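You operate a simulated robot arm through the tools that you are given. There is no shell and no other tool. Be economical: measure what you need, move in short steps, check, and stop when the job is done.

You are at the controls of a simulated two-armed robot. One attempt, no reset.

Task
Hold the yellow hand lamp on the sealer side of the island bench steady with one hand and press the button of the hand lamp to switch it on with the other.

It is judged by the outcome, as a careful person would: the job done as asked, and still so three seconds after it is handed in. It fails if anything else is knocked over, pushed out of place, dropped, spilled or broken.

Robot
Two 7-joint arms with two-finger parallel grippers on one trunk, on a base that drives. Base frame: it is fixed to the floor where the robot stands at the start and does not move with it; the origin is under the middle of the robot, x ahead of it, y to its left, z up; the surface under the hand at the start is at about z = 0.9. Readings come in m, rad, newtons and seconds.
The left shoulder is at the start at [0.06, 0.143, 0.833], the right one opposite. With the tool pointing down near the work surface each hand reaches from about 0.1 to 0.62 m from the robot's upright axis, wherever it stands, measured 20 degrees to its own side. Places, roughly: button of the hand lamp [0.7, -0.2, 1.1]. Payload 1.57 kg a hand.
Tool frame (each hand has its own): the origin (TCP) lies between the finger pads and is the grasp point; the fingertips stand 0.03 m ahead of it; z points along the fingers, y is the line along which they close. The gripper opens to 0.11 m. The fingers are 0.024 m wide and 0.012 m thick; the gripper's body (0.048 by 0.112 m) begins 0.078 m behind the TCP.
Orientation is told as [roll, pitch, yaw] about the base's x, y, z axes, in that order, counted from this pose: with the fingers straight down and closing along the base's y, the tool's x points along the base's -x, its y along +y and its z along -z.

Tools
- The arms move only by the tool send_rows. It takes "left_commands", "right_commands" or both (then of equal length, played together; a hand with none holds still); each is text: rows parted by semicolons, each of 6 numbers parted by spaces: the shift along the tool's x, y, z in m, then the turn, a rotation vector about the tool's x, y, z in rad. In form: tx ty tz rx ry rz; .... A call has 1 to 12 rows; each row is the pose to reach, as a shift and turn from the pose commanded when the call began, along the tool's axes at that moment. "left_hand" and "right_hand" are, for a hand that has rows, the gripper command, from -1 (fully open) to 1 (shut), values between in proportion, set as the call begins (left out, the last holds). Each row takes 0.2 s and may step no farther than 0.05 m and 0.15 rad from the row before; otherwise, or with a gripper value out of range, the whole call is refused. A pose out of reach is approached as far as the arm can. The call stops where the force on the tool passes 40 N (or 10 N more than at its start, if that is more) or the arm is blocked; 0.2 s more then pass. The fingers move at their own pace (about 0.045 m/s each) and stop on an object; they squeeze with about 35 N. The grip force told is the motor's: it shows also when the fingers shut on nothing. Time passes only in rows, and 0.2 s behind the last, so rows that repeat a pose let the fingers close. It gives the time, the measured TCP pose, the force on the tool (base axes), the opening and the grip force at its end, in the units of the frame above (readings bear some noise), with the torque about the TCP (base axes, N m) and any sound that the robot's microphone picked up.
- Cameras (640 x 400 px; columns grow to the right, rows downward): "scene" is now at [0.0505, -0.02, 1.4635]; the picture's right is [-0.24, -0.97, 0.00], its down [-0.62, 0.15, -0.77] and it looks along [0.74, -0.18, -0.64] (base axes); focal length 287 px, centre (320, 200). "left" rides on the left gripper at [0.07, -0.016, -0.141] in its tool frame; the picture's right is [0.23, 0.97, 0.00], its down [-0.85, 0.20, -0.48] and it looks along [-0.47, 0.11, 0.88] (tool axes); focal length 222 px, centre (320, 200). "right" rides on the right gripper at [0.07, 0.016, -0.141] in its tool frame; the picture's right is [-0.23, 0.97, 0.00], its down [-0.86, -0.20, -0.48] and it looks along [-0.47, -0.11, 0.88] (tool axes); focal length 222 px, centre (320, 200). There is no depth. A picture from a camera that has moved, and an enlarged one, comes with that camera's place and axes in the base frame and with its lens. The place of the scene camera against the robot may be out by one fixed shift of up to 0.012 m in any direction.
- grab_frame(camera): a new picture of that camera. It takes no simulated time.
- slide_trunk(by): slides the trunk up (or, below 0, down) by that many m; the arms and the scene camera ride with it, the base frame stays. It gives what a move gives, with no picture.
- drive_base(legs): drives the robot by 1 to 6 legs, each [ahead, left, turn to the left] in m, m and rad, along the robot's own axes; the way and the turn of a leg run together, so that a leg with both is an arc; at most 1.5 m and 3.142 rad a leg. The arms and the cameras ride along, it lands a little off, and it stops where it bumps. It gives what a move gives.
- turn_head(pan, tilt): turns the head with the scene camera to pan (to the left, within 1.501 rad either way) and tilt (down, from -0.506 to 1.204), counted from straight ahead of the robot. It gives what a move gives.
- close_up(camera, box): a new picture of the part [left, top, right, bottom] of that camera's present view, enlarged. It takes no simulated time.
- sign_off(): hands the job in; it is judged then, once.

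Work in short steps. Places have to be worked out from the pictures, the camera data and where the tool is seen: move nearer, look again, correct. Check each grasp and each placing, and mend what went wrong. You have 120 turns and 100 pictures in all, those below and enlarged ones among them. Open the grippers and draw the arms clear of the work before you hand the job in, unless the task says otherwise; then end with one line.

The tools are called as name(argument=value, ...) on one line, values as JSON. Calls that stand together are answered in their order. send_rows: Moves the arms, as the interface text tells. Its arguments: {"type":"object","properties":{"left_commands":{"type":"string"},"left_hand":{"type":"number"},"right_commands":{"type":"string"},"right_hand":{"type":"number"}},"required":[]} The other tools are called the same way: slide_trunk (by) slides the trunk up or down; drive_base (legs) drives the base; turn_head (pan, tilt) turns the head that bears the scene camera; grab_frame (camera) takes a picture; close_up (camera, box) takes an enlarged picture of a part of a camera's view; sign_off () hands the job in.

At the start:

```text
time_s: 0.0
left_eef_pos: [0.458, 0.0523, 1.0005]
left_orientation: [-0.001, -0.001, 0.001]
left_force: [0.9, -0.6, -0.2]
left_torque: [0.0, -0.02, 0.0]
left_width: 0.1102
left_gripper_force: 0.1
right_eef_pos: [0.3864, -0.3243, 1.0006]
right_orientation: [-0.001, -0.001, 0.001]
right_force: [-0.8, -0.5, 0.1]
right_torque: [0.01, -0.01, -0.03]
right_width: 0.11
right_gripper_force: 0.2
trunk travel left (down, up): [-0.431, 0.159]
robot x, y, heading: [-0.0032, 0.0029, 0.001]
head pan, tilt: [-0.241, 0.696]
```

scene: 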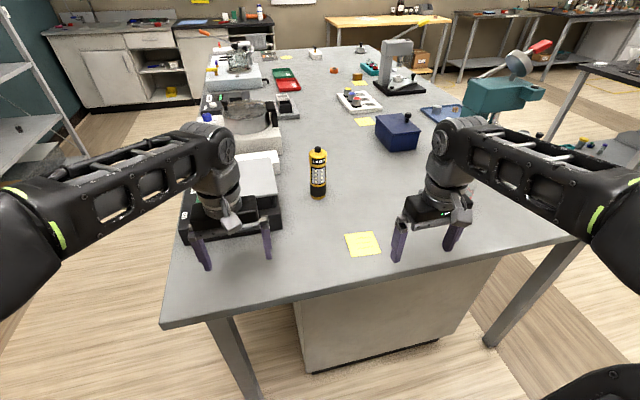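
right: 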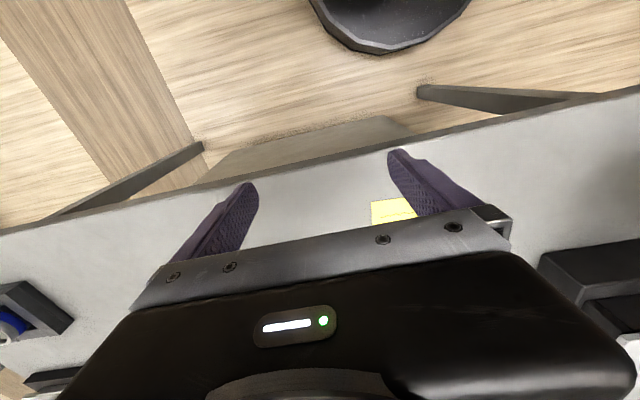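
left: 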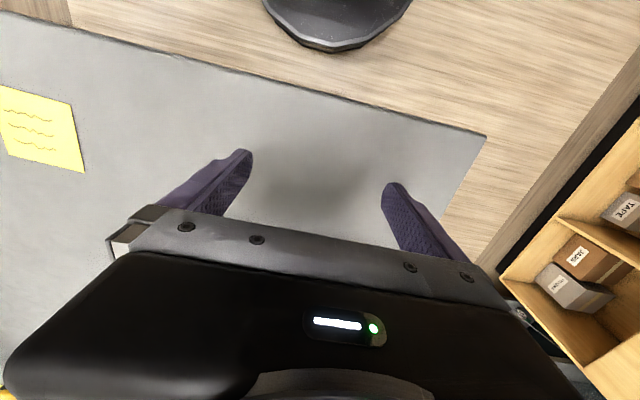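

The yellow cylinder near (318,172) in the scene looks like the hand lamp. I take an enlarged picture to see the button.

close_up(camera="scene", box=[270, 135, 366, 210])

close_up(camera="scene", box=[170, 90, 490, 290])

```text
5.33 times, centred on (318, 172) of scene
camera zoom: at [0.0505, -0.02, 1.4635], right [-0.24, -0.97, 0.0], down [-0.62, 0.15, -0.77], along [0.74, -0.18, -0.64], focal length 1532 px, centre (331, 347)
```

zoom: 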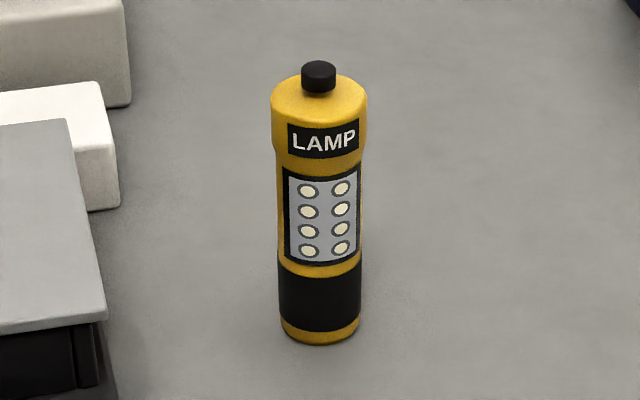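

```text
2.00 times, centred on (330, 190) of scene
camera zoom: at [0.0505, -0.02, 1.4635], right [-0.24, -0.97, 0.0], down [-0.62, 0.15, -0.77], along [0.74, -0.18, -0.64], focal length 575 px, centre (300, 220)
```

zoom: 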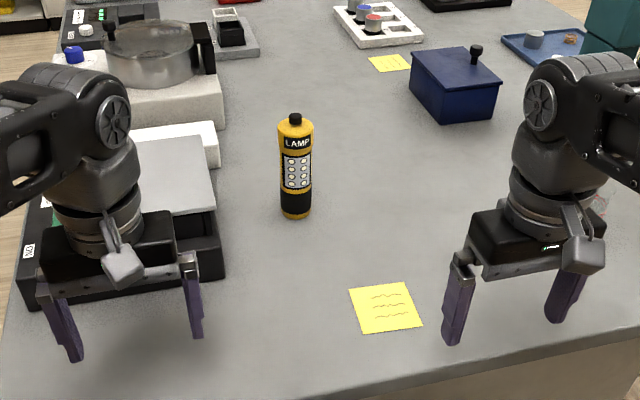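

The lamp stands at about [0.72, -0.18], with its body from 0.90 to 1.055 and the button top at about 1.07. That's beyond comfortable reach, so I'll raise the trunk so the hands clear everything before driving closer.

slide_trunk(by=0.15)

drive_base(legs=[[0, -0.2, 0]])

grab_frame(camera="scene")

```text
time_s: 1.8
left_eef_pos: [0.4591, 0.0523, 1.1512]
left_orientation: [-0.002, 0.002, 0.0]
left_force: [0.8, -0.1, -0.5]
left_torque: [0.01, 0.01, 0.0]
left_width: 0.1101
left_gripper_force: 0.1
right_eef_pos: [0.3882, -0.3254, 1.1496]
right_orientation: [0.0, 0.002, -0.001]
right_force: [0.0, -1.2, 0.0]
right_torque: [0.01, -0.03, 0.0]
right_width: 0.11
right_gripper_force: 0.0
trunk travel left (down, up): [-0.581, 0.009]
robot x, y, heading: [-0.0015, -0.0007, -0.001]
head pan, tilt: [-0.241, 0.696]
```

```text
time_s: 3.4
left_eef_pos: [0.4589, -0.1482, 1.1491]
left_orientation: [0.002, 0.001, 0.002]
left_force: [-0.6, 0.4, 0.3]
left_torque: [0.04, 0.03, -0.01]
left_width: 0.1099
left_gripper_force: 0.1
right_eef_pos: [0.3882, -0.5266, 1.1489]
right_orientation: [0.001, 0.0, 0.0]
right_force: [-0.4, -0.5, -0.4]
right_torque: [0.05, 0.02, -0.03]
right_width: 0.11
right_gripper_force: 0.0
trunk travel left (down, up): [-0.581, 0.009]
robot x, y, heading: [-0.0009, -0.2004, 0.002]
head pan, tilt: [-0.241, 0.696]
```

```text
94 pictures are left
camera scene: at [0.0507, -0.2221, 1.6135], right [-0.24, -0.97, 0.0], down [-0.62, 0.15, -0.77], along [0.75, -0.18, -0.64], focal length 287 px, centre (320, 200)
```

scene: 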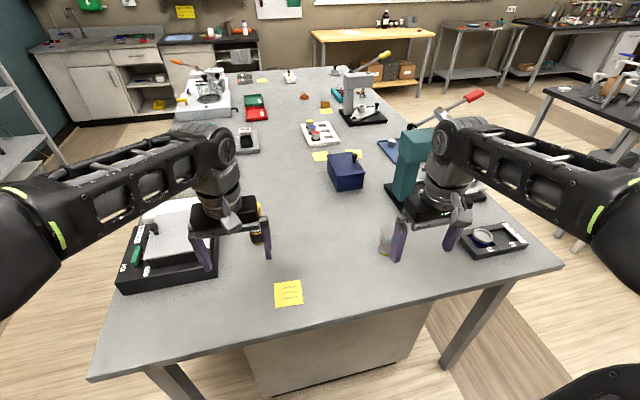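

Space on the right holds a small cylinder and a teal press, so I'll bring the right hand inward first, then drive ahead.

send_rows(right_commands="0 0.04 0 0 0 0; 0 0.08 0 0 0 0; 0 0.12 0 0 0 0")

drive_base(legs=[[0.18, 0, 0]])

turn_head(pan=0.0, tilt=0.75)

grab_frame(camera="scene")

grab_frame(camera="left")

```text
time_s: 4.2
left_eef_pos: [0.4591, -0.1463, 1.1494]
left_orientation: [0.001, 0.0, 0.001]
left_force: [-0.2, -0.7, -0.3]
left_torque: [-0.03, -0.01, -0.01]
left_width: 0.1099
left_gripper_force: 0.0
right_eef_pos: [0.3902, -0.402, 1.1482]
right_orientation: [-0.001, 0.002, 0.0]
right_force: [-0.7, 0.2, -0.5]
right_torque: [-0.04, 0.0, 0.02]
right_width: 0.1103
right_gripper_force: 0.0
trunk travel left (down, up): [-0.581, 0.009]
robot x, y, heading: [-0.0041, -0.2009, -0.003]
head pan, tilt: [-0.241, 0.696]
```

```text
time_s: 5.7
left_eef_pos: [0.6386, -0.148, 1.1485]
left_orientation: [0.0, 0.001, -0.001]
left_force: [0.6, -0.2, 0.3]
left_torque: [0.0, 0.02, 0.0]
left_width: 0.1101
left_gripper_force: 0.0
right_eef_pos: [0.5691, -0.405, 1.1493]
right_orientation: [0.001, 0.002, 0.0]
right_force: [-0.1, -0.5, 0.1]
right_torque: [0.0, 0.02, -0.02]
right_width: 0.1099
right_gripper_force: 0.0
trunk travel left (down, up): [-0.581, 0.009]
robot x, y, heading: [0.1807, -0.1998, -0.005]
head pan, tilt: [-0.241, 0.696]
```

```text
time_s: 6.4
left_eef_pos: [0.6366, -0.1475, 1.1499]
left_orientation: [0.0, -0.002, 0.0]
left_force: [0.1, 0.1, -0.3]
left_torque: [0.03, 0.02, 0.01]
left_width: 0.1099
left_gripper_force: 0.0
right_eef_pos: [0.5667, -0.4046, 1.1484]
right_orientation: [0.001, 0.0, 0.0]
right_force: [1.2, 0.9, 0.0]
right_torque: [-0.02, 0.0, -0.02]
right_width: 0.11
right_gripper_force: 0.1
trunk travel left (down, up): [-0.581, 0.009]
robot x, y, heading: [0.1791, -0.1976, 0.0]
head pan, tilt: [0.0, 0.75]
```

```text
93 pictures are left
camera scene: at [0.2297, -0.2002, 1.609], right [0.0, -1.0, 0.0], down [-0.68, 0.0, -0.73], along [0.73, 0.0, -0.68], focal length 287 px, centre (320, 200)
```

scene: 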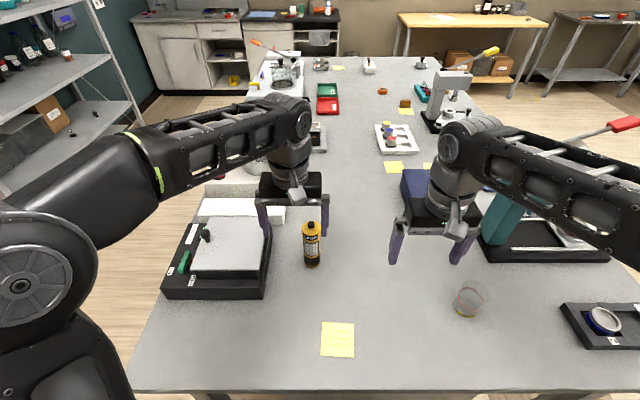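

```text
92 pictures are left
camera left: at [0.568, -0.1636, 1.2909], right [-0.23, 0.97, 0.0], down [0.85, 0.2, 0.48], along [0.47, 0.11, -0.88], focal length 222 px, centre (320, 200)
```

left: 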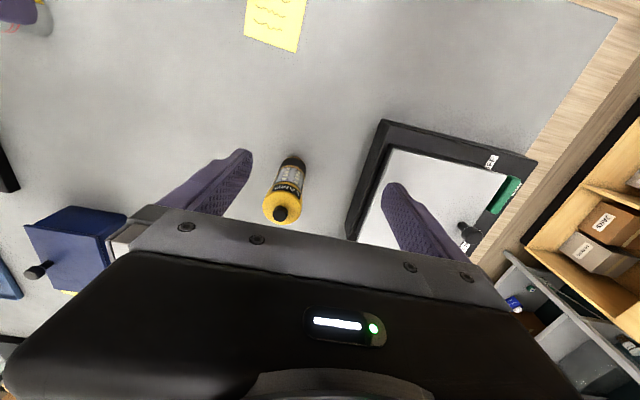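

The lamp axis is at about (0.715, -0.177) in both views, with the button top near 1.07. I'll draw the left hand up and back, and pitch the right hand so its fingers point forward and down.

send_rows(left_commands="0.02 0.015 -0.015 0 0 0; 0.04 0.03 -0.03 0 0 0; 0.06 0.045 -0.045 0 0 0; 0.08 0.06 -0.06 0 0 0; 0.09 0.07 -0.07 0 0 0; 0.1 0.08 -0.08 0 0 0; 0.1 0.08 -0.08 0 0 0", right_commands="0 0 0 0 -0.137 0; 0 0 0 0 -0.274 0; 0 0 0 0 -0.411 0; 0 0 0 0 -0.548 0; 0 0 0 0 -0.685 0; 0 0 0 0 -0.822 0; 0 0 0 0 -0.96 0", left_hand=1)

```text
time_s: 8.0
left_eef_pos: [0.5495, -0.0836, 1.1782]
left_orientation: [0.009, 0.003, -0.003]
left_force: [0.6, 0.3, -0.5]
left_torque: [-0.02, -0.02, -0.01]
left_width: 0.0
left_gripper_force: 18.1
left hand out of reach, approached as far as the arm can: row 3, 4, 5, 6, 7
right_eef_pos: [0.6006, -0.4062, 1.1897]
right_orientation: [0.003, -0.961, 0.0]
right_force: [-0.3, -0.3, 0.3]
right_torque: [-0.01, -0.01, -0.02]
right_width: 0.11
right_gripper_force: 0.0
right hand out of reach, approached as far as the arm can: row 6, 7
trunk travel left (down, up): [-0.581, 0.009]
robot x, y, heading: [0.1791, -0.2026, 0.0]
head pan, tilt: [0.0, 0.75]
```

The right hand is pitched. Now I'll yaw it left by 0.436 while shifting it toward the lamp at the same height.

send_rows(right_commands="-0.005 0.025 0.005 -0.089 0 -0.0625; -0.01 0.05 0.01 -0.178 0 -0.125; -0.015 0.075 0.015 -0.268 0 -0.1875; -0.02 0.1 0.02 -0.357 0 -0.25; -0.02 0.1 0.02 -0.357 0 -0.25")

grab_frame(camera="scene")

grab_frame(camera="right")

```text
time_s: 9.2
left_eef_pos: [0.5509, -0.0822, 1.1786]
left_orientation: [0.01, 0.004, 0.0]
left_force: [0.0, 0.1, -0.6]
left_torque: [-0.05, 0.02, 0.0]
left_width: 0.0001
left_gripper_force: 21.3
right_eef_pos: [0.6289, -0.305, 1.1911]
right_orientation: [0.001, -0.96, 0.437]
right_force: [0.3, -0.7, -0.2]
right_torque: [0.02, 0.03, 0.02]
right_width: 0.1102
right_gripper_force: 0.1
trunk travel left (down, up): [-0.581, 0.009]
robot x, y, heading: [0.181, -0.1989, 0.004]
head pan, tilt: [0.0, 0.75]
```

```text
91 pictures are left
camera scene: at [0.2293, -0.2001, 1.609], right [0.0, -1.0, 0.0], down [-0.68, 0.0, -0.73], along [0.73, 0.0, -0.68], focal length 287 px, centre (320, 200)
```

scene: 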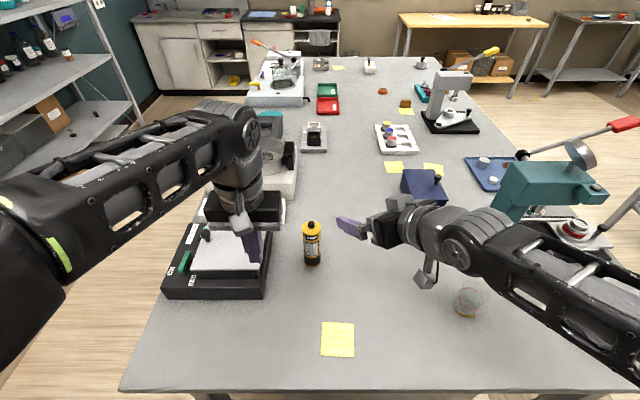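

```text
90 pictures are left
camera right: at [0.4809, -0.3542, 1.2151], right [-0.29, 0.94, 0.19], down [0.17, -0.14, 0.97], along [0.94, 0.32, -0.12], focal length 222 px, centre (320, 200)
```

right: 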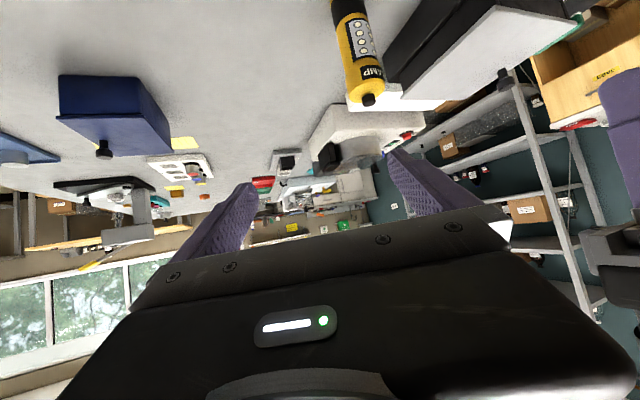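

I'll go part of the way down toward the pre-grasp point (0.626, -0.219, 1.054), then check that the forearm clears the beaker.

send_rows(right_commands="0.0186 0.0158 0.0212 0 0 0; 0.0372 0.0317 0.0425 0 0 0; 0.0557 0.0475 0.0637 0 0 0")

grab_frame(camera="scene")

```text
time_s: 10.0
left_eef_pos: [0.552, -0.0818, 1.1774]
left_orientation: [0.01, 0.005, 0.0]
left_force: [1.0, -0.5, -0.2]
left_torque: [-0.02, 0.0, 0.03]
left_width: 0.0
left_gripper_force: 20.9
right_eef_pos: [0.6345, -0.2491, 1.1151]
right_orientation: [0.004, -0.959, 0.434]
right_force: [0.5, -0.1, -0.7]
right_torque: [-0.05, -0.02, 0.01]
right_width: 0.1098
right_gripper_force: 0.1
right hand out of reach, approached as far as the arm can: row 3
trunk travel left (down, up): [-0.581, 0.009]
robot x, y, heading: [0.1797, -0.2027, 0.0]
head pan, tilt: [0.0, 0.75]
```

```text
89 pictures are left
camera scene: at [0.2307, -0.199, 1.609], right [0.0, -1.0, 0.0], down [-0.68, 0.0, -0.73], along [0.73, 0.0, -0.68], focal length 287 px, centre (320, 200)
```

scene: 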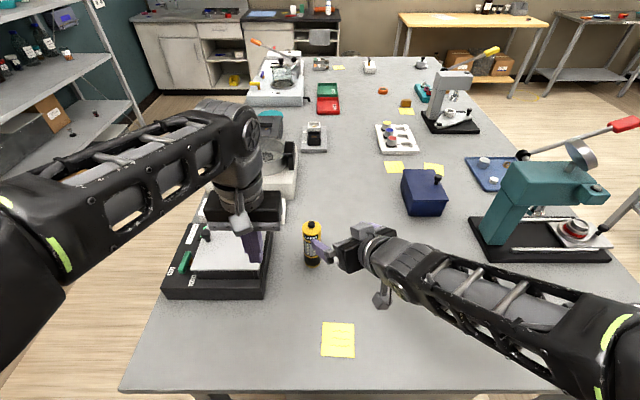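

The arm is quite folded and the forearm hides the beaker. I'll look from the head further right to judge clearance.

turn_head(pan=-0.7, tilt=0.9)

grab_frame(camera="scene")

grab_frame(camera="right")

```text
time_s: 11.1
left_eef_pos: [0.5516, -0.0815, 1.1778]
left_orientation: [0.011, 0.004, 0.0]
left_force: [-0.5, -0.5, -0.2]
left_torque: [0.04, 0.02, -0.01]
left_width: 0.0
left_gripper_force: 21.2
right_eef_pos: [0.6345, -0.2524, 1.1154]
right_orientation: [0.0, -0.957, 0.437]
right_force: [-0.5, -0.4, 0.2]
right_torque: [-0.01, 0.02, -0.02]
right_width: 0.11
right_gripper_force: 0.0
trunk travel left (down, up): [-0.581, 0.009]
robot x, y, heading: [0.1764, -0.2051, 0.006]
head pan, tilt: [-0.7, 0.901]
```

```text
88 pictures are left
camera scene: at [0.2047, -0.2487, 1.5971], right [-0.64, -0.77, 0.0], down [-0.6, 0.5, -0.62], along [0.48, -0.4, -0.78], focal length 287 px, centre (320, 200)
```

scene: 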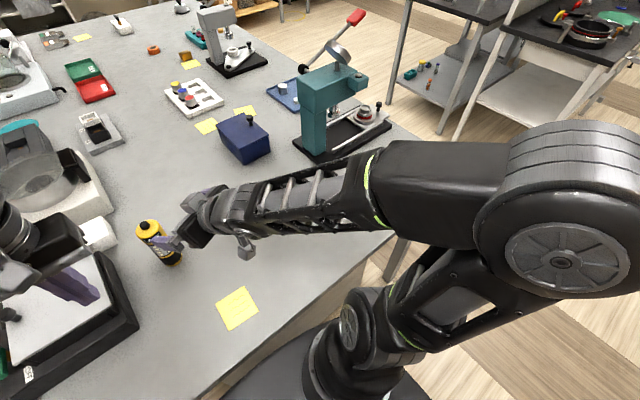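

```text
87 pictures are left
camera right: at [0.4868, -0.3016, 1.1383], right [-0.29, 0.94, 0.19], down [0.17, -0.14, 0.97], along [0.94, 0.32, -0.12], focal length 222 px, centre (320, 200)
```

right: 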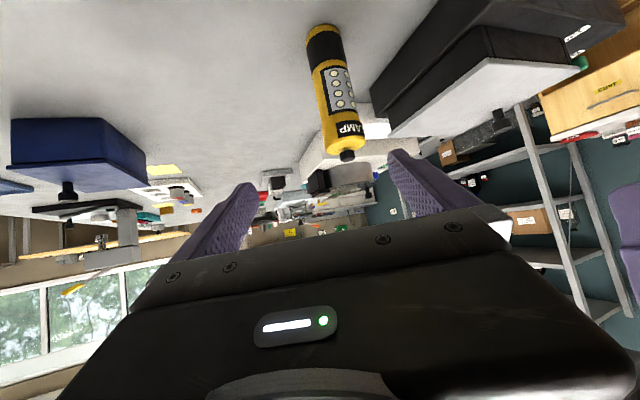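

The forearm runs along x≈0.45 at z≈1.15, in front of and above the beaker at (0.58, -0.58), so it's clear. Next I'll align the hand to the lamp line, keeping it about 0.12 m back along the approach.

send_rows(right_commands="0.017 0.011 0.015 0 0 0; 0.034 0.022 0.03 0 0 0; 0.05 0.033 0.045 0 0 0; 0.05 0.033 0.045 0 0 0")

grab_frame(camera="right")

grab_frame(camera="scene")

```text
time_s: 12.1
left_eef_pos: [0.5511, -0.0823, 1.1794]
left_orientation: [0.009, 0.002, 0.0]
left_force: [-0.2, -0.3, 0.0]
left_torque: [0.01, 0.03, -0.03]
left_width: 0.0
left_gripper_force: 21.5
right_eef_pos: [0.6436, -0.2097, 1.051]
right_orientation: [0.002, -0.961, 0.435]
right_force: [-0.8, -0.4, -0.4]
right_torque: [0.0, 0.01, -0.01]
right_width: 0.11
right_gripper_force: 0.1
right hand out of reach, approached as far as the arm can: row 1, 2, 3, 4
trunk travel left (down, up): [-0.581, 0.009]
robot x, y, heading: [0.1743, -0.2011, 0.0]
head pan, tilt: [-0.7, 0.901]
```

```text
86 pictures are left
camera right: at [0.4968, -0.26, 1.0737], right [-0.29, 0.94, 0.19], down [0.17, -0.14, 0.97], along [0.94, 0.32, -0.12], focal length 222 px, centre (320, 200)
```

right: 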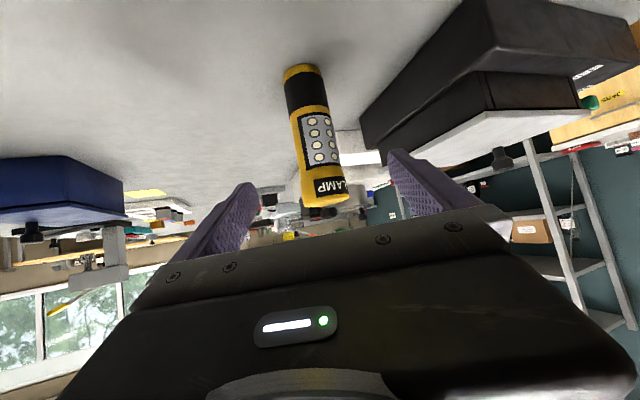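

```text
85 pictures are left
camera scene: at [0.2043, -0.2494, 1.5971], right [-0.64, -0.77, 0.0], down [-0.6, 0.5, -0.62], along [0.48, -0.4, -0.78], focal length 287 px, centre (320, 200)
```

scene: 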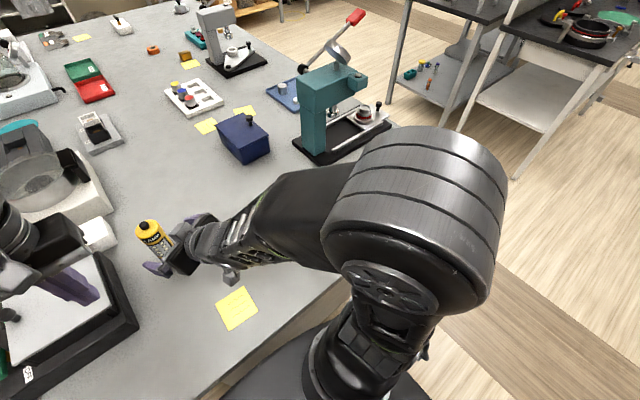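

The hand is aligned laterally with the lamp, with the goal 0.105 m ahead along the fingers. I'll advance half of it and measure.

send_rows(right_commands="0 0 0.02 0 0 0; 0 0 0.04 0 0 0; 0 0 0.06 0 0 0")

grab_frame(camera="right")

```text
time_s: 12.9
left_eef_pos: [0.5518, -0.0806, 1.1777]
left_orientation: [0.01, 0.007, 0.0]
left_force: [0.0, 0.5, -0.5]
left_torque: [-0.03, -0.01, -0.01]
left_width: 0.0001
left_gripper_force: 21.0
right_eef_pos: [0.689, -0.1903, 1.0173]
right_orientation: [0.001, -0.96, 0.433]
right_force: [0.7, -1.0, -0.5]
right_torque: [0.0, 0.02, 0.01]
right_width: 0.1101
right_gripper_force: 0.0
trunk travel left (down, up): [-0.581, 0.009]
robot x, y, heading: [0.1791, -0.2032, 0.001]
head pan, tilt: [-0.7, 0.901]
```

```text
84 pictures are left
camera right: at [0.5416, -0.2405, 1.039], right [-0.29, 0.94, 0.19], down [0.17, -0.14, 0.97], along [0.94, 0.32, -0.12], focal length 222 px, centre (320, 200)
```

right: 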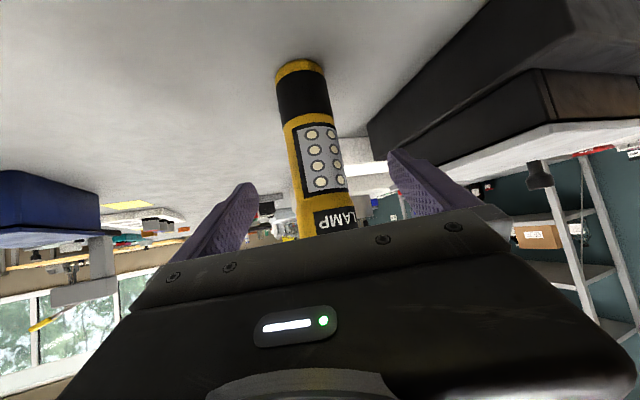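

The remaining shift to the grasp point is about [0.0136, 0.001, 0.045] in the tool frame, so I'll advance that far.

send_rows(right_commands="0.005 0 0.015 0 0 0; 0.01 0 0.03 0 0 0; 0.0136 0.001 0.045 0 0 0; 0.0136 0.001 0.045 0 0 0")

grab_frame(camera="right")

turn_head(pan=0.0, tilt=0.75)

close_up(camera="scene", box=[200, 160, 440, 310])

```text
time_s: 13.9
left_eef_pos: [0.5512, -0.0824, 1.1778]
left_orientation: [0.007, 0.004, 0.002]
left_force: [0.8, -0.3, -0.3]
left_torque: [-0.01, -0.01, -0.01]
left_width: 0.0003
left_gripper_force: 21.3
right_eef_pos: [0.7127, -0.1778, 0.9814]
right_orientation: [0.002, -0.962, 0.436]
right_force: [-1.2, -0.2, -0.3]
right_torque: [0.02, -0.02, 0.0]
right_width: 0.1101
right_gripper_force: 0.0
trunk travel left (down, up): [-0.581, 0.009]
robot x, y, heading: [0.1791, -0.2006, 0.002]
head pan, tilt: [-0.7, 0.901]
```

```text
83 pictures are left
camera right: at [0.5658, -0.2286, 1.0042], right [-0.29, 0.94, 0.19], down [0.17, -0.14, 0.97], along [0.94, 0.32, -0.12], focal length 222 px, centre (320, 200)
```

right: 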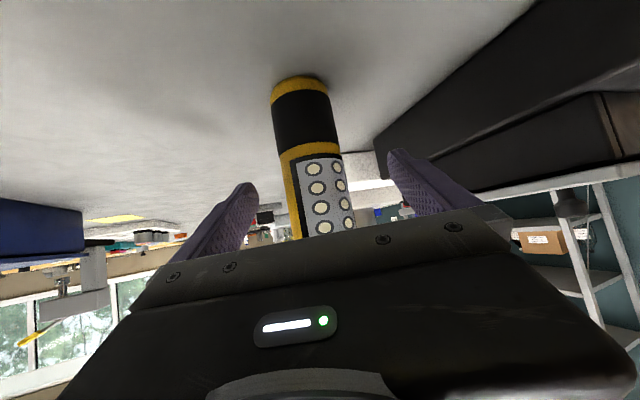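

```text
time_s: 14.9
left_eef_pos: [0.5516, -0.082, 1.1788]
left_orientation: [0.007, 0.006, 0.0]
left_force: [0.1, 0.1, -0.1]
left_torque: [-0.02, 0.02, 0.02]
left_width: 0.0001
left_gripper_force: 21.1
right_eef_pos: [0.7128, -0.1779, 0.9802]
right_orientation: [0.0, -0.958, 0.434]
right_force: [-0.1, -0.2, 0.1]
right_torque: [-0.01, -0.05, -0.01]
right_width: 0.1101
right_gripper_force: 0.0
trunk travel left (down, up): [-0.581, 0.009]
robot x, y, heading: [0.1843, -0.1981, 0.001]
head pan, tilt: [0.0, 0.75]
```

```text
2.67 times, centred on (320, 235) of scene
camera zoom: at [0.2298, -0.2001, 1.609], right [0.0, -1.0, 0.0], down [-0.68, 0.0, -0.73], along [0.73, 0.0, -0.68], focal length 766 px, centre (320, 107)
```

zoom: 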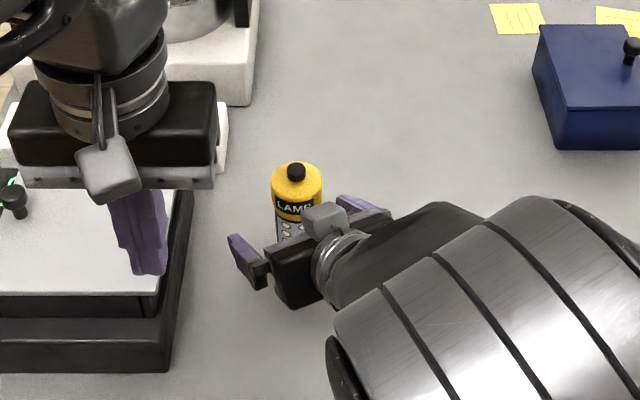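

The lamp stands centred between the right fingers, so I'll close them gently while holding still.

send_rows(right_commands="0 0 0 0 0 0; 0 0 0 0 0 0; 0 0 0 0 0 0; 0 0 0 0 0 0; 0 0 0 0 0 0; 0 0 0 0 0 0", right_hand=1)

grab_frame(camera="right")

close_up(camera="scene", box=[264, 190, 360, 250])

```text
time_s: 16.4
left_eef_pos: [0.5509, -0.0814, 1.1782]
left_orientation: [0.009, 0.006, 0.001]
left_force: [-0.6, 0.5, -0.4]
left_torque: [0.01, 0.02, -0.03]
left_width: 0.0
left_gripper_force: 21.1
right_eef_pos: [0.7138, -0.178, 0.9819]
right_orientation: [-0.001, -0.959, 0.435]
right_force: [0.2, -1.5, 1.3]
right_torque: [0.01, -0.02, 0.0]
right_width: 0.0479
right_gripper_force: 35.0
trunk travel left (down, up): [-0.581, 0.009]
robot x, y, heading: [0.1787, -0.2039, -0.001]
head pan, tilt: [0.0, 0.75]
```

```text
81 pictures are left
camera right: at [0.566, -0.2285, 1.0043], right [-0.29, 0.94, 0.19], down [0.17, -0.14, 0.97], along [0.94, 0.32, -0.12], focal length 222 px, centre (320, 200)
```

right: 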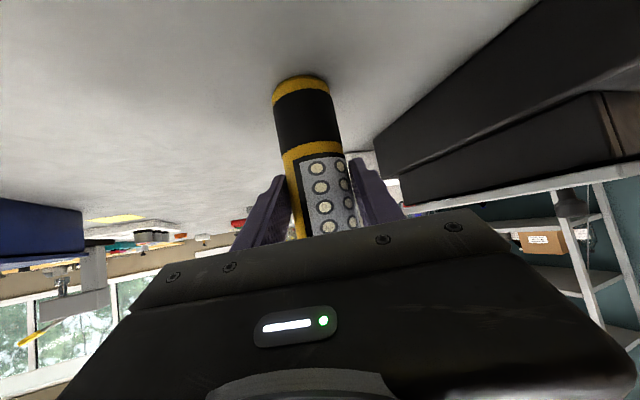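

```text
6.67 times, centred on (312, 220) of scene
camera zoom: at [0.2298, -0.2001, 1.609], right [0.0, -1.0, 0.0], down [-0.68, 0.0, -0.73], along [0.73, 0.0, -0.68], focal length 1915 px, centre (373, 67)
```

zoom: 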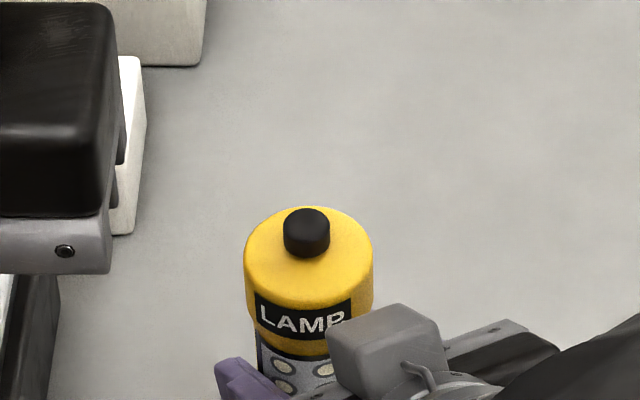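

The lamp is held firmly, with opening 0.048 and force 35 N. A grey block seems to sit above the right gripper close to the lamp head, so I'll look at it from the left camera before bringing in the pressing hand.

grab_frame(camera="left")

close_up(camera="scene", box=[260, 180, 420, 300])

```text
79 pictures are left
camera left: at [0.4829, -0.099, 1.3192], right [-0.23, 0.97, 0.01], down [0.86, 0.19, 0.48], along [0.46, 0.12, -0.88], focal length 222 px, centre (320, 200)
```

left: 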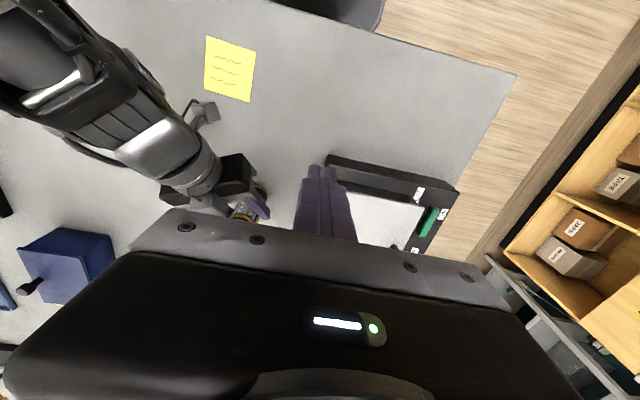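

```text
3.33 times, centred on (340, 240) of scene
camera zoom: at [0.2298, -0.2001, 1.609], right [0.0, -1.0, 0.0], down [-0.68, 0.0, -0.73], along [0.73, 0.0, -0.68], focal length 958 px, centre (253, 67)
```

zoom: 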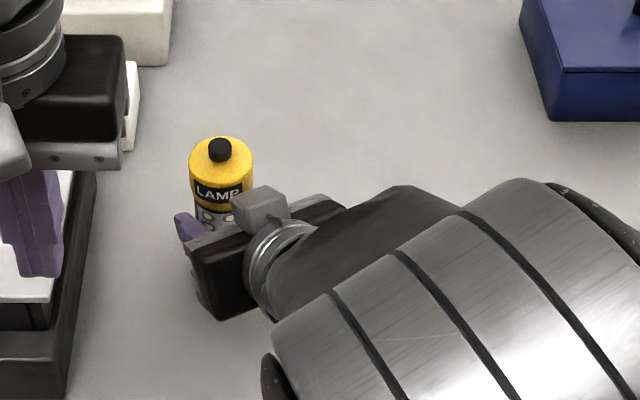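

There is a small block on the right gripper at about (0.66, -0.20, 1.065), and the button axis leaves roughly 2 cm of clearance. I'll bring the closed left fingers above the button at a safe height.

send_rows(left_commands="-0.033 -0.019 0 0 0 0; -0.066 -0.038 0 0 0 0; -0.099 -0.057 0 0 0 0; -0.132 -0.076 0 0 0 0; -0.165 -0.095 0 0 0 0; -0.165 -0.095 0 0 0 0")

grab_frame(camera="left")

close_up(camera="scene", box=[240, 140, 400, 260])

```text
time_s: 17.8
left_eef_pos: [0.6569, -0.1418, 1.1737]
left_orientation: [0.003, -0.028, 0.0]
left_force: [-0.6, -0.5, 0.7]
left_torque: [-0.03, -0.02, -0.04]
left_width: 0.0
left_gripper_force: 20.8
left hand out of reach, approached as far as the arm can: row 3, 4, 5, 6
right_eef_pos: [0.7119, -0.1779, 0.9826]
right_orientation: [-0.003, -0.957, 0.44]
right_force: [-0.4, 0.7, -0.6]
right_torque: [0.0, -0.03, -0.02]
right_width: 0.048
right_gripper_force: 35.2
trunk travel left (down, up): [-0.581, 0.009]
robot x, y, heading: [0.1792, -0.1973, 0.009]
head pan, tilt: [0.0, 0.75]
```

```text
77 pictures are left
camera left: at [0.5851, -0.1582, 1.313], right [-0.23, 0.97, 0.0], down [0.84, 0.2, 0.5], along [0.49, 0.11, -0.86], focal length 222 px, centre (320, 200)
```

left: 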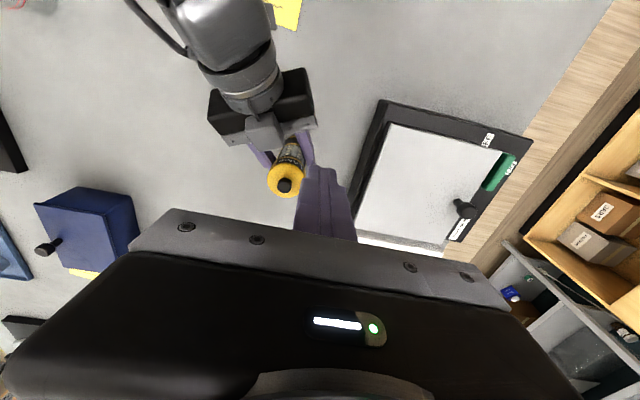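

```text
3.33 times, centred on (320, 200) of scene
camera zoom: at [0.228, -0.1986, 1.609], right [0.0, -1.0, 0.0], down [-0.68, 0.0, -0.73], along [0.73, 0.0, -0.68], focal length 958 px, centre (320, 200)
```

zoom: 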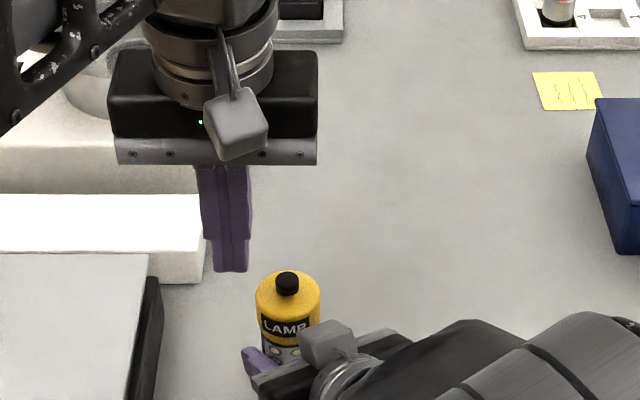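

The left hand is stopped short at (0.657, -0.142, 1.174) because the commanded pose is too high and far. Lowering 0.04 in place should bring it back in reach and show me where the commanded pose is.

send_rows(left_commands="0 0 0.02 0 0 0; 0 0 0.04 0 0 0")

```text
time_s: 18.4
left_eef_pos: [0.6635, -0.1438, 1.1342]
left_orientation: [0.001, -0.001, 0.001]
left_force: [0.0, 0.3, -0.1]
left_torque: [-0.03, 0.04, 0.03]
left_width: 0.0003
left_gripper_force: 21.4
right_eef_pos: [0.7122, -0.1777, 0.9807]
right_orientation: [0.0, -0.96, 0.437]
right_force: [-1.1, 1.7, 1.7]
right_torque: [0.07, 0.06, 0.0]
right_width: 0.0479
right_gripper_force: 34.6
trunk travel left (down, up): [-0.581, 0.009]
robot x, y, heading: [0.177, -0.1985, 0.004]
head pan, tilt: [0.0, 0.75]
```

Now it's in reach, and commands continue from the reached pose. I'll move horizontally over the button to (0.717, -0.177), with tips about 3 cm above it.

send_rows(left_commands="-0.018 -0.011 0 0 0 0; -0.036 -0.022 0 0 0 0; -0.0535 -0.033 0 0 0 0; -0.0535 -0.033 0 0 0 0")

grab_frame(camera="left")

close_up(camera="scene", box=[240, 160, 400, 260])

```text
time_s: 19.4
left_eef_pos: [0.7079, -0.1701, 1.134]
left_orientation: [0.001, -0.001, 0.0]
left_force: [-0.3, 0.8, -0.2]
left_torque: [-0.04, 0.03, 0.01]
left_width: 0.0001
left_gripper_force: 21.7
left hand out of reach, approached as far as the arm can: row 3, 4
right_eef_pos: [0.713, -0.1784, 0.9813]
right_orientation: [-0.001, -0.961, 0.436]
right_force: [-0.8, 0.2, 0.5]
right_torque: [0.03, 0.07, 0.01]
right_width: 0.0478
right_gripper_force: 34.9
trunk travel left (down, up): [-0.581, 0.009]
robot x, y, heading: [0.1802, -0.2011, -0.0]
head pan, tilt: [0.0, 0.75]
```

```text
75 pictures are left
camera left: at [0.6377, -0.187, 1.2757], right [-0.23, 0.97, 0.0], down [0.85, 0.2, 0.48], along [0.47, 0.11, -0.88], focal length 222 px, centre (320, 200)
```

left: 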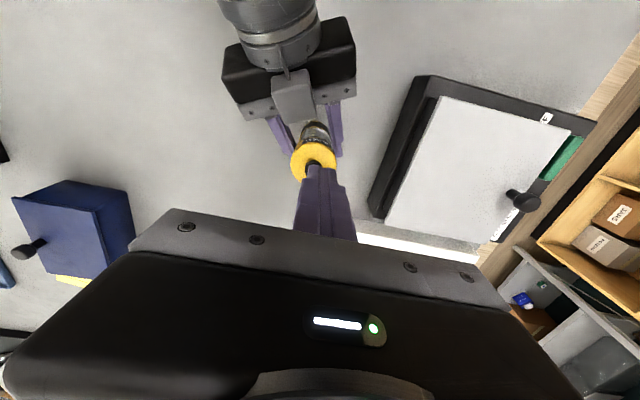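

```text
4.00 times, centred on (320, 210) of scene
camera zoom: at [0.2298, -0.2002, 1.609], right [0.0, -1.0, 0.0], down [-0.68, 0.0, -0.73], along [0.73, 0.0, -0.68], focal length 1149 px, centre (320, 160)
```

zoom: 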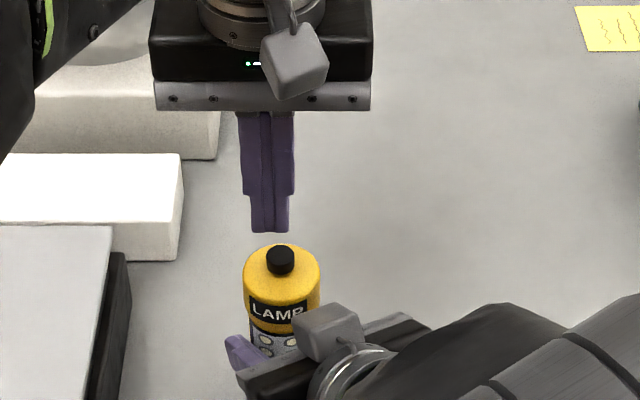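

The tips are about 3 cm above the button, at (0.708, -0.170), and the button is at about (0.715, -0.176, 1.075). I'll shift the last 7 mm while lowering 17 mm.

send_rows(left_commands="-0.001 -0.001 0.008 0 0 0; -0.007 -0.0065 0.012 0 0 0; -0.007 -0.0065 0.017 0 0 0; -0.007 -0.0065 0.017 0 0 0")

close_up(camera="left", box=[240, 100, 400, 240])

close_up(camera="scene", box=[270, 190, 350, 240])

```text
time_s: 20.4
left_eef_pos: [0.713, -0.1782, 1.1171]
left_orientation: [0.001, 0.001, 0.002]
left_force: [-0.1, -0.6, 0.9]
left_torque: [0.02, 0.01, 0.0]
left_width: 0.0
left_gripper_force: 21.4
right_eef_pos: [0.7129, -0.1779, 0.9809]
right_orientation: [0.001, -0.959, 0.436]
right_force: [0.4, 0.3, -0.6]
right_torque: [0.0, 0.03, 0.0]
right_width: 0.0478
right_gripper_force: 34.3
trunk travel left (down, up): [-0.581, 0.009]
robot x, y, heading: [0.1787, -0.2, 0.003]
head pan, tilt: [0.0, 0.75]
```

```text
2.86 times, centred on (320, 170) of left
camera zoom: at [0.6443, -0.1938, 1.2584], right [-0.23, 0.97, 0.0], down [0.85, 0.2, 0.48], along [0.47, 0.11, -0.88], focal length 635 px, centre (320, 286)
```

zoom: 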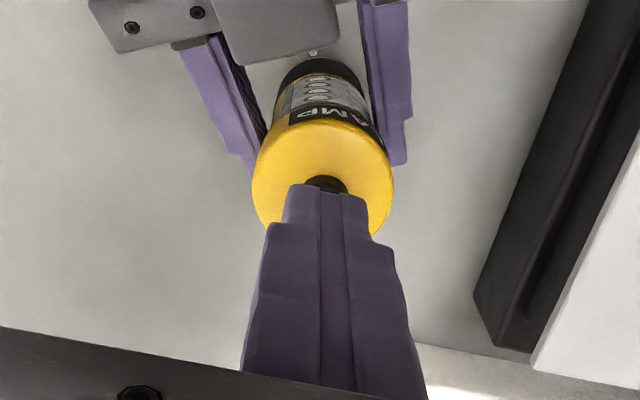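

```text
8.00 times, centred on (310, 215) of scene
camera zoom: at [0.23, -0.2001, 1.609], right [0.0, -1.0, 0.0], down [-0.68, 0.0, -0.73], along [0.73, 0.0, -0.68], focal length 2298 px, centre (400, 80)
```

zoom: 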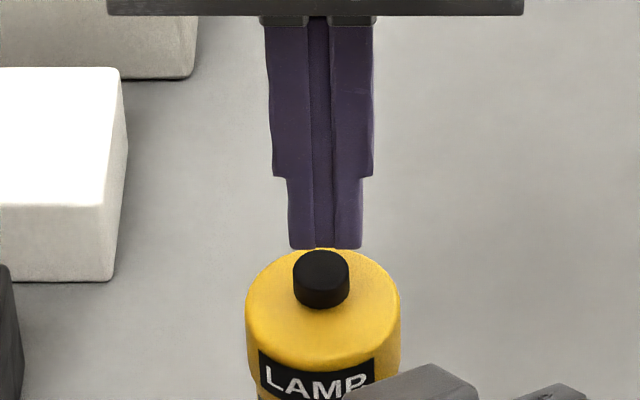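

The tips are centred laterally and just above the button. I'll descend in small steps, watching force and sound.

send_rows(left_commands="-0.002 0.001 0.003 0 0 0; -0.002 0.001 0.006 0 0 0; -0.002 0.001 0.009 0 0 0")

close_up(camera="scene", box=[270, 190, 350, 240])

```text
time_s: 21.1
left_eef_pos: [0.7164, -0.1775, 1.1082]
left_orientation: [0.001, 0.0, 0.003]
left_force: [-0.1, -0.6, 0.0]
left_torque: [-0.01, 0.01, 0.03]
left_width: 0.0001
left_gripper_force: 21.8
right_eef_pos: [0.7126, -0.1774, 0.9813]
right_orientation: [-0.001, -0.96, 0.435]
right_force: [0.6, 1.1, 0.9]
right_torque: [-0.01, -0.01, 0.01]
right_width: 0.0477
right_gripper_force: 34.1
trunk travel left (down, up): [-0.581, 0.009]
robot x, y, heading: [0.1801, -0.2021, 0.001]
head pan, tilt: [0.0, 0.75]
```

```text
8.00 times, centred on (310, 215) of scene
camera zoom: at [0.23, -0.2001, 1.609], right [0.0, -1.0, 0.0], down [-0.68, 0.0, -0.73], along [0.73, 0.0, -0.68], focal length 2298 px, centre (400, 80)
```

zoom: 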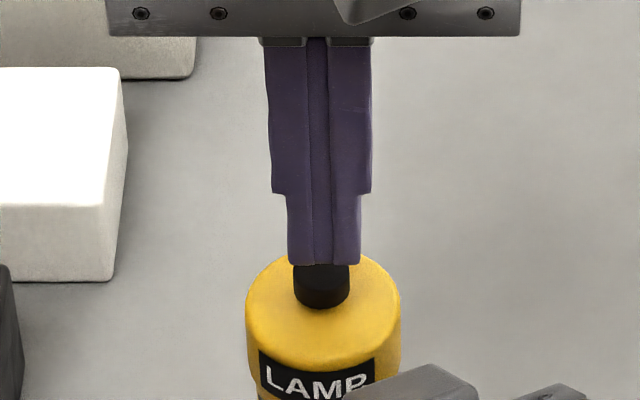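

No contact yet; the tips are near z 1.078. I'll keep descending in 2 mm steps.

send_rows(left_commands="0 0 0.002 0 0 0; 0 0 0.004 0 0 0; 0 0 0.006 0 0 0")

```text
time_s: 21.9
left_eef_pos: [0.7153, -0.1777, 1.102]
left_orientation: [0.0, 0.001, 0.002]
left_force: [0.3, 0.2, 0.4]
left_torque: [0.0, 0.05, 0.01]
left_width: 0.0001
left_gripper_force: 21.2
right_eef_pos: [0.7134, -0.1782, 0.9823]
right_orientation: [-0.002, -0.961, 0.438]
right_force: [0.2, 0.1, 0.5]
right_torque: [0.0, 0.03, -0.03]
right_width: 0.048
right_gripper_force: 35.2
trunk travel left (down, up): [-0.581, 0.009]
robot x, y, heading: [0.1761, -0.1992, -0.001]
head pan, tilt: [0.0, 0.75]
```

Still no force with the tips at 1.072, so I'll go 4 mm more in fine steps.

send_rows(left_commands="0 0 0.0015 0 0 0; 0 0 0.003 0 0 0; 0 0 0.0045 0 0 0")

close_up(camera="scene", box=[270, 190, 350, 240])

```text
time_s: 22.8
left_eef_pos: [0.7156, -0.1782, 1.0972]
left_orientation: [-0.001, -0.002, 0.0]
left_force: [-0.4, -0.5, 0.1]
left_torque: [-0.01, 0.04, 0.01]
left_width: 0.0
left_gripper_force: 21.4
right_eef_pos: [0.7123, -0.1786, 0.9816]
right_orientation: [-0.001, -0.959, 0.435]
right_force: [0.6, 0.4, -0.6]
right_torque: [0.02, 0.0, 0.01]
right_width: 0.0479
right_gripper_force: 34.4
trunk travel left (down, up): [-0.581, 0.009]
robot x, y, heading: [0.1751, -0.2031, 0.003]
head pan, tilt: [0.0, 0.75]
```

```text
8.00 times, centred on (310, 215) of scene
camera zoom: at [0.23, -0.2, 1.609], right [0.0, -1.0, 0.0], down [-0.68, 0.0, -0.73], along [0.73, 0.0, -0.68], focal length 2298 px, centre (400, 80)
```

zoom: 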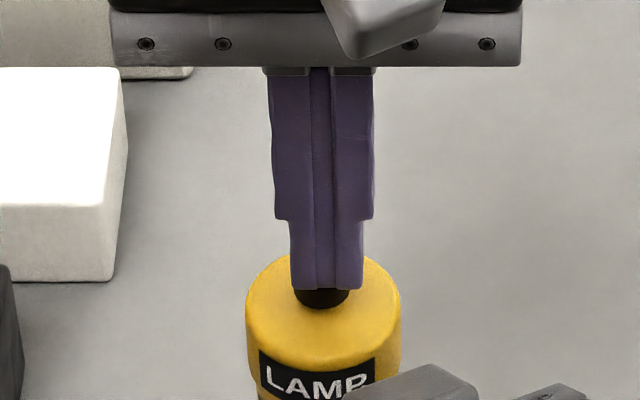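

The tips are at 1.067 with no force felt, which is odd. I'll check from the left camera whether the tip is on the button or beside it.

close_up(camera="left", box=[280, 120, 360, 180])

grab_frame(camera="right")

```text
6.67 times, centred on (320, 150) of left
camera zoom: at [0.646, -0.1936, 1.2384], right [-0.23, 0.97, 0.0], down [0.85, 0.2, 0.48], along [0.47, 0.11, -0.88], focal length 1481 px, centre (320, 533)
```

zoom: 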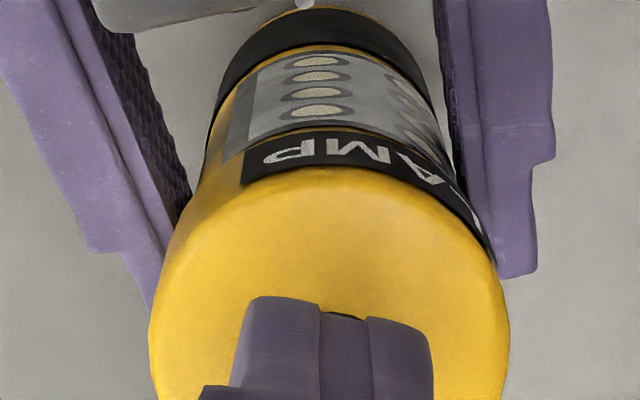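

```text
68 pictures are left
camera right: at [0.5661, -0.2285, 1.0042], right [-0.29, 0.94, 0.19], down [0.17, -0.14, 0.97], along [0.94, 0.32, -0.12], focal length 222 px, centre (320, 200)
```

right: 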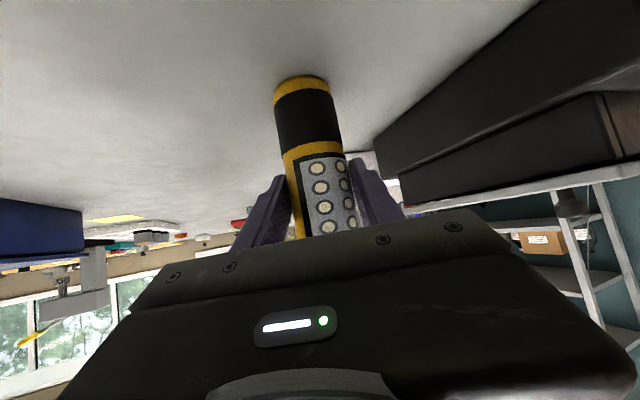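

The tip is over the button's centre; the head top works out to z≈1.055 and the button top to about 1.067, so contact is just starting. I'll press on in 1 mm steps.

send_rows(left_commands="0 0 0.001 0 0 0; 0 0 0.002 0 0 0; 0 0 0.003 0 0 0")

close_up(camera="scene", box=[270, 190, 350, 240])

```text
time_s: 23.6
left_eef_pos: [0.7155, -0.1769, 1.0948]
left_orientation: [-0.001, -0.001, 0.001]
left_force: [0.8, 0.5, 2.2]
left_torque: [0.04, 0.0, 0.03]
left_width: 0.0002
left_gripper_force: 20.8
right_eef_pos: [0.7127, -0.1788, 0.9817]
right_orientation: [-0.001, -0.96, 0.436]
right_force: [-0.6, -0.6, -0.1]
right_torque: [0.11, -0.08, 0.01]
right_width: 0.0477
right_gripper_force: 35.0
trunk travel left (down, up): [-0.581, 0.009]
robot x, y, heading: [0.1758, -0.2014, -0.001]
head pan, tilt: [0.0, 0.75]
```

```text
8.00 times, centred on (310, 215) of scene
camera zoom: at [0.2299, -0.2, 1.609], right [0.0, -1.0, 0.0], down [-0.68, 0.0, -0.73], along [0.73, 0.0, -0.68], focal length 2298 px, centre (400, 80)
```

zoom: 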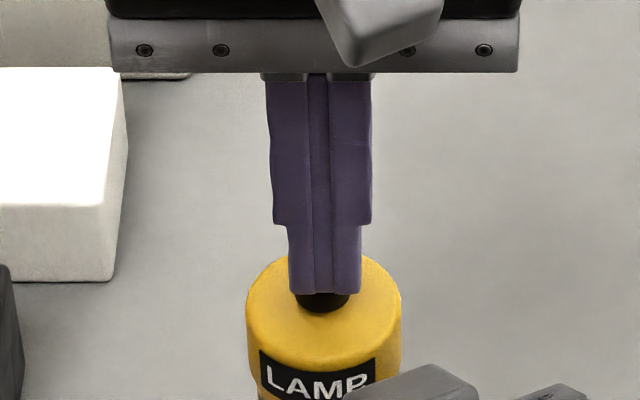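

The force has reached about 2 N, so contact has begun. I'll keep pressing in 1 mm steps.

send_rows(left_commands="0 0 0.001 0 0 0; 0 0 0.002 0 0 0; 0 0 0.002 0 0 0")

```text
time_s: 24.4
left_eef_pos: [0.7148, -0.1771, 1.0925]
left_orientation: [-0.001, 0.0, -0.001]
left_force: [0.9, -2.4, 3.0]
left_torque: [-0.04, -0.01, 0.03]
left_width: 0.0001
left_gripper_force: 21.2
right_eef_pos: [0.7137, -0.1773, 0.9814]
right_orientation: [0.001, -0.96, 0.437]
right_force: [-0.4, 1.3, -2.3]
right_torque: [-0.22, -0.01, -0.04]
right_width: 0.0479
right_gripper_force: 35.1
trunk travel left (down, up): [-0.581, 0.009]
robot x, y, heading: [0.1752, -0.1997, -0.0]
head pan, tilt: [0.0, 0.75]
heard: click
```

A click was heard. I'll lift straight off and check that the lamp is lit.

send_rows(left_commands="0 0 -0.01 0 0 0; 0 0 -0.025 0 0 0; 0 0 -0.035 0 0 0")

close_up(camera="scene", box=[270, 200, 350, 260])

grab_frame(camera="right")

```text
time_s: 25.1
left_eef_pos: [0.7144, -0.1767, 1.1263]
left_orientation: [0.0, 0.0, 0.004]
left_force: [-0.3, 0.1, 0.3]
left_torque: [0.01, 0.01, -0.01]
left_width: 0.0002
left_gripper_force: 21.3
right_eef_pos: [0.7145, -0.1784, 0.9819]
right_orientation: [0.0, -0.959, 0.435]
right_force: [-0.4, 0.2, 0.3]
right_torque: [-0.02, 0.01, -0.01]
right_width: 0.0479
right_gripper_force: 34.8
trunk travel left (down, up): [-0.581, 0.009]
robot x, y, heading: [0.1784, -0.2005, -0.0]
head pan, tilt: [0.0, 0.75]
```

```text
6.67 times, centred on (310, 230) of scene
camera zoom: at [0.23, -0.2001, 1.609], right [0.0, -1.0, 0.0], down [-0.68, 0.0, -0.73], along [0.73, 0.0, -0.68], focal length 1915 px, centre (387, 0)
```

zoom: 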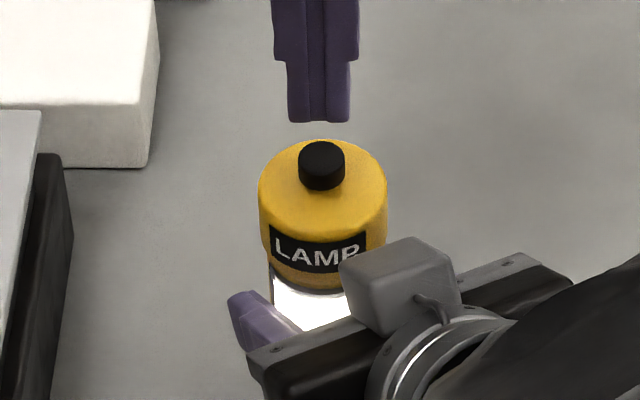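

```text
65 pictures are left
camera right: at [0.5661, -0.2285, 1.0042], right [-0.29, 0.94, 0.19], down [0.17, -0.14, 0.97], along [0.94, 0.32, -0.12], focal length 222 px, centre (320, 200)
```

right: 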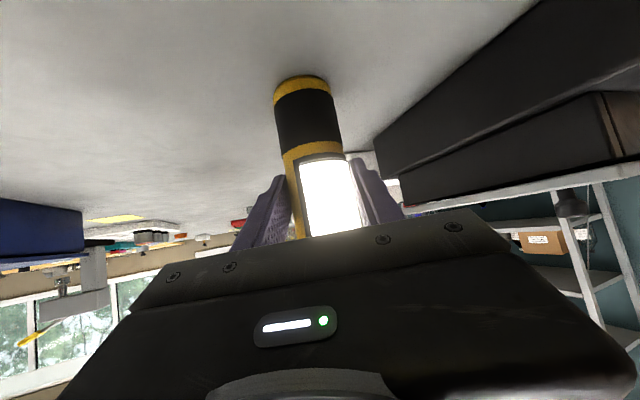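

The lamp is lit. I'll move the left hand back to the left, clear of the lamp, and open the right fingers while holding still.

send_rows(left_commands="0.02 0.02 -0.005 0 0 0; 0.04 0.04 -0.015 0 0 0; 0.065 0.055 -0.03 0 0 0; 0.09 0.07 -0.04 0 0 0; 0.11 0.08 -0.045 0 0 0; 0.11 0.08 -0.045 0 0 0; 0.11 0.08 -0.045 0 0 0", right_commands="0 0 0 0 0 0; 0 0 0 0 0 0; 0 0 0 0 0 0; 0 0 0 0 0 0; 0 0 0 0 0 0; 0 0 0 0 0 0; 0 0 0 0 0 0", right_hand=-1)

grab_frame(camera="right")

```text
time_s: 26.8
left_eef_pos: [0.604, -0.0988, 1.17]
left_orientation: [0.001, 0.0, 0.002]
left_force: [-0.1, 0.4, -0.4]
left_torque: [0.03, 0.0, -0.01]
left_width: 0.0004
left_gripper_force: 21.5
right_eef_pos: [0.7132, -0.179, 0.9808]
right_orientation: [0.0, -0.96, 0.436]
right_force: [-0.6, 0.7, -0.3]
right_torque: [-0.03, 0.01, -0.01]
right_width: 0.11
right_gripper_force: 0.0
trunk travel left (down, up): [-0.581, 0.009]
robot x, y, heading: [0.1824, -0.1993, -0.002]
head pan, tilt: [0.0, 0.75]
```

```text
64 pictures are left
camera right: at [0.5657, -0.2285, 1.0044], right [-0.29, 0.94, 0.19], down [0.17, -0.14, 0.97], along [0.94, 0.32, -0.12], focal length 222 px, centre (320, 200)
```

right: 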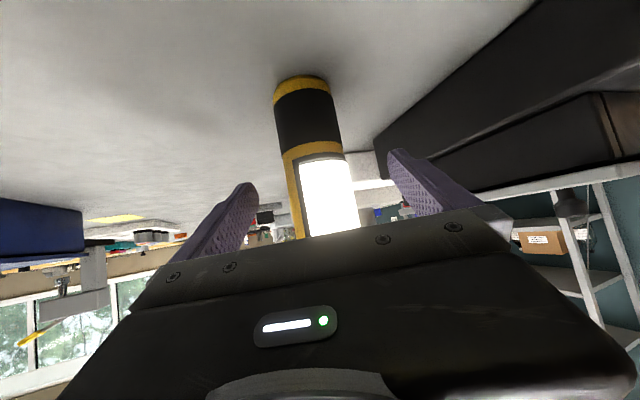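

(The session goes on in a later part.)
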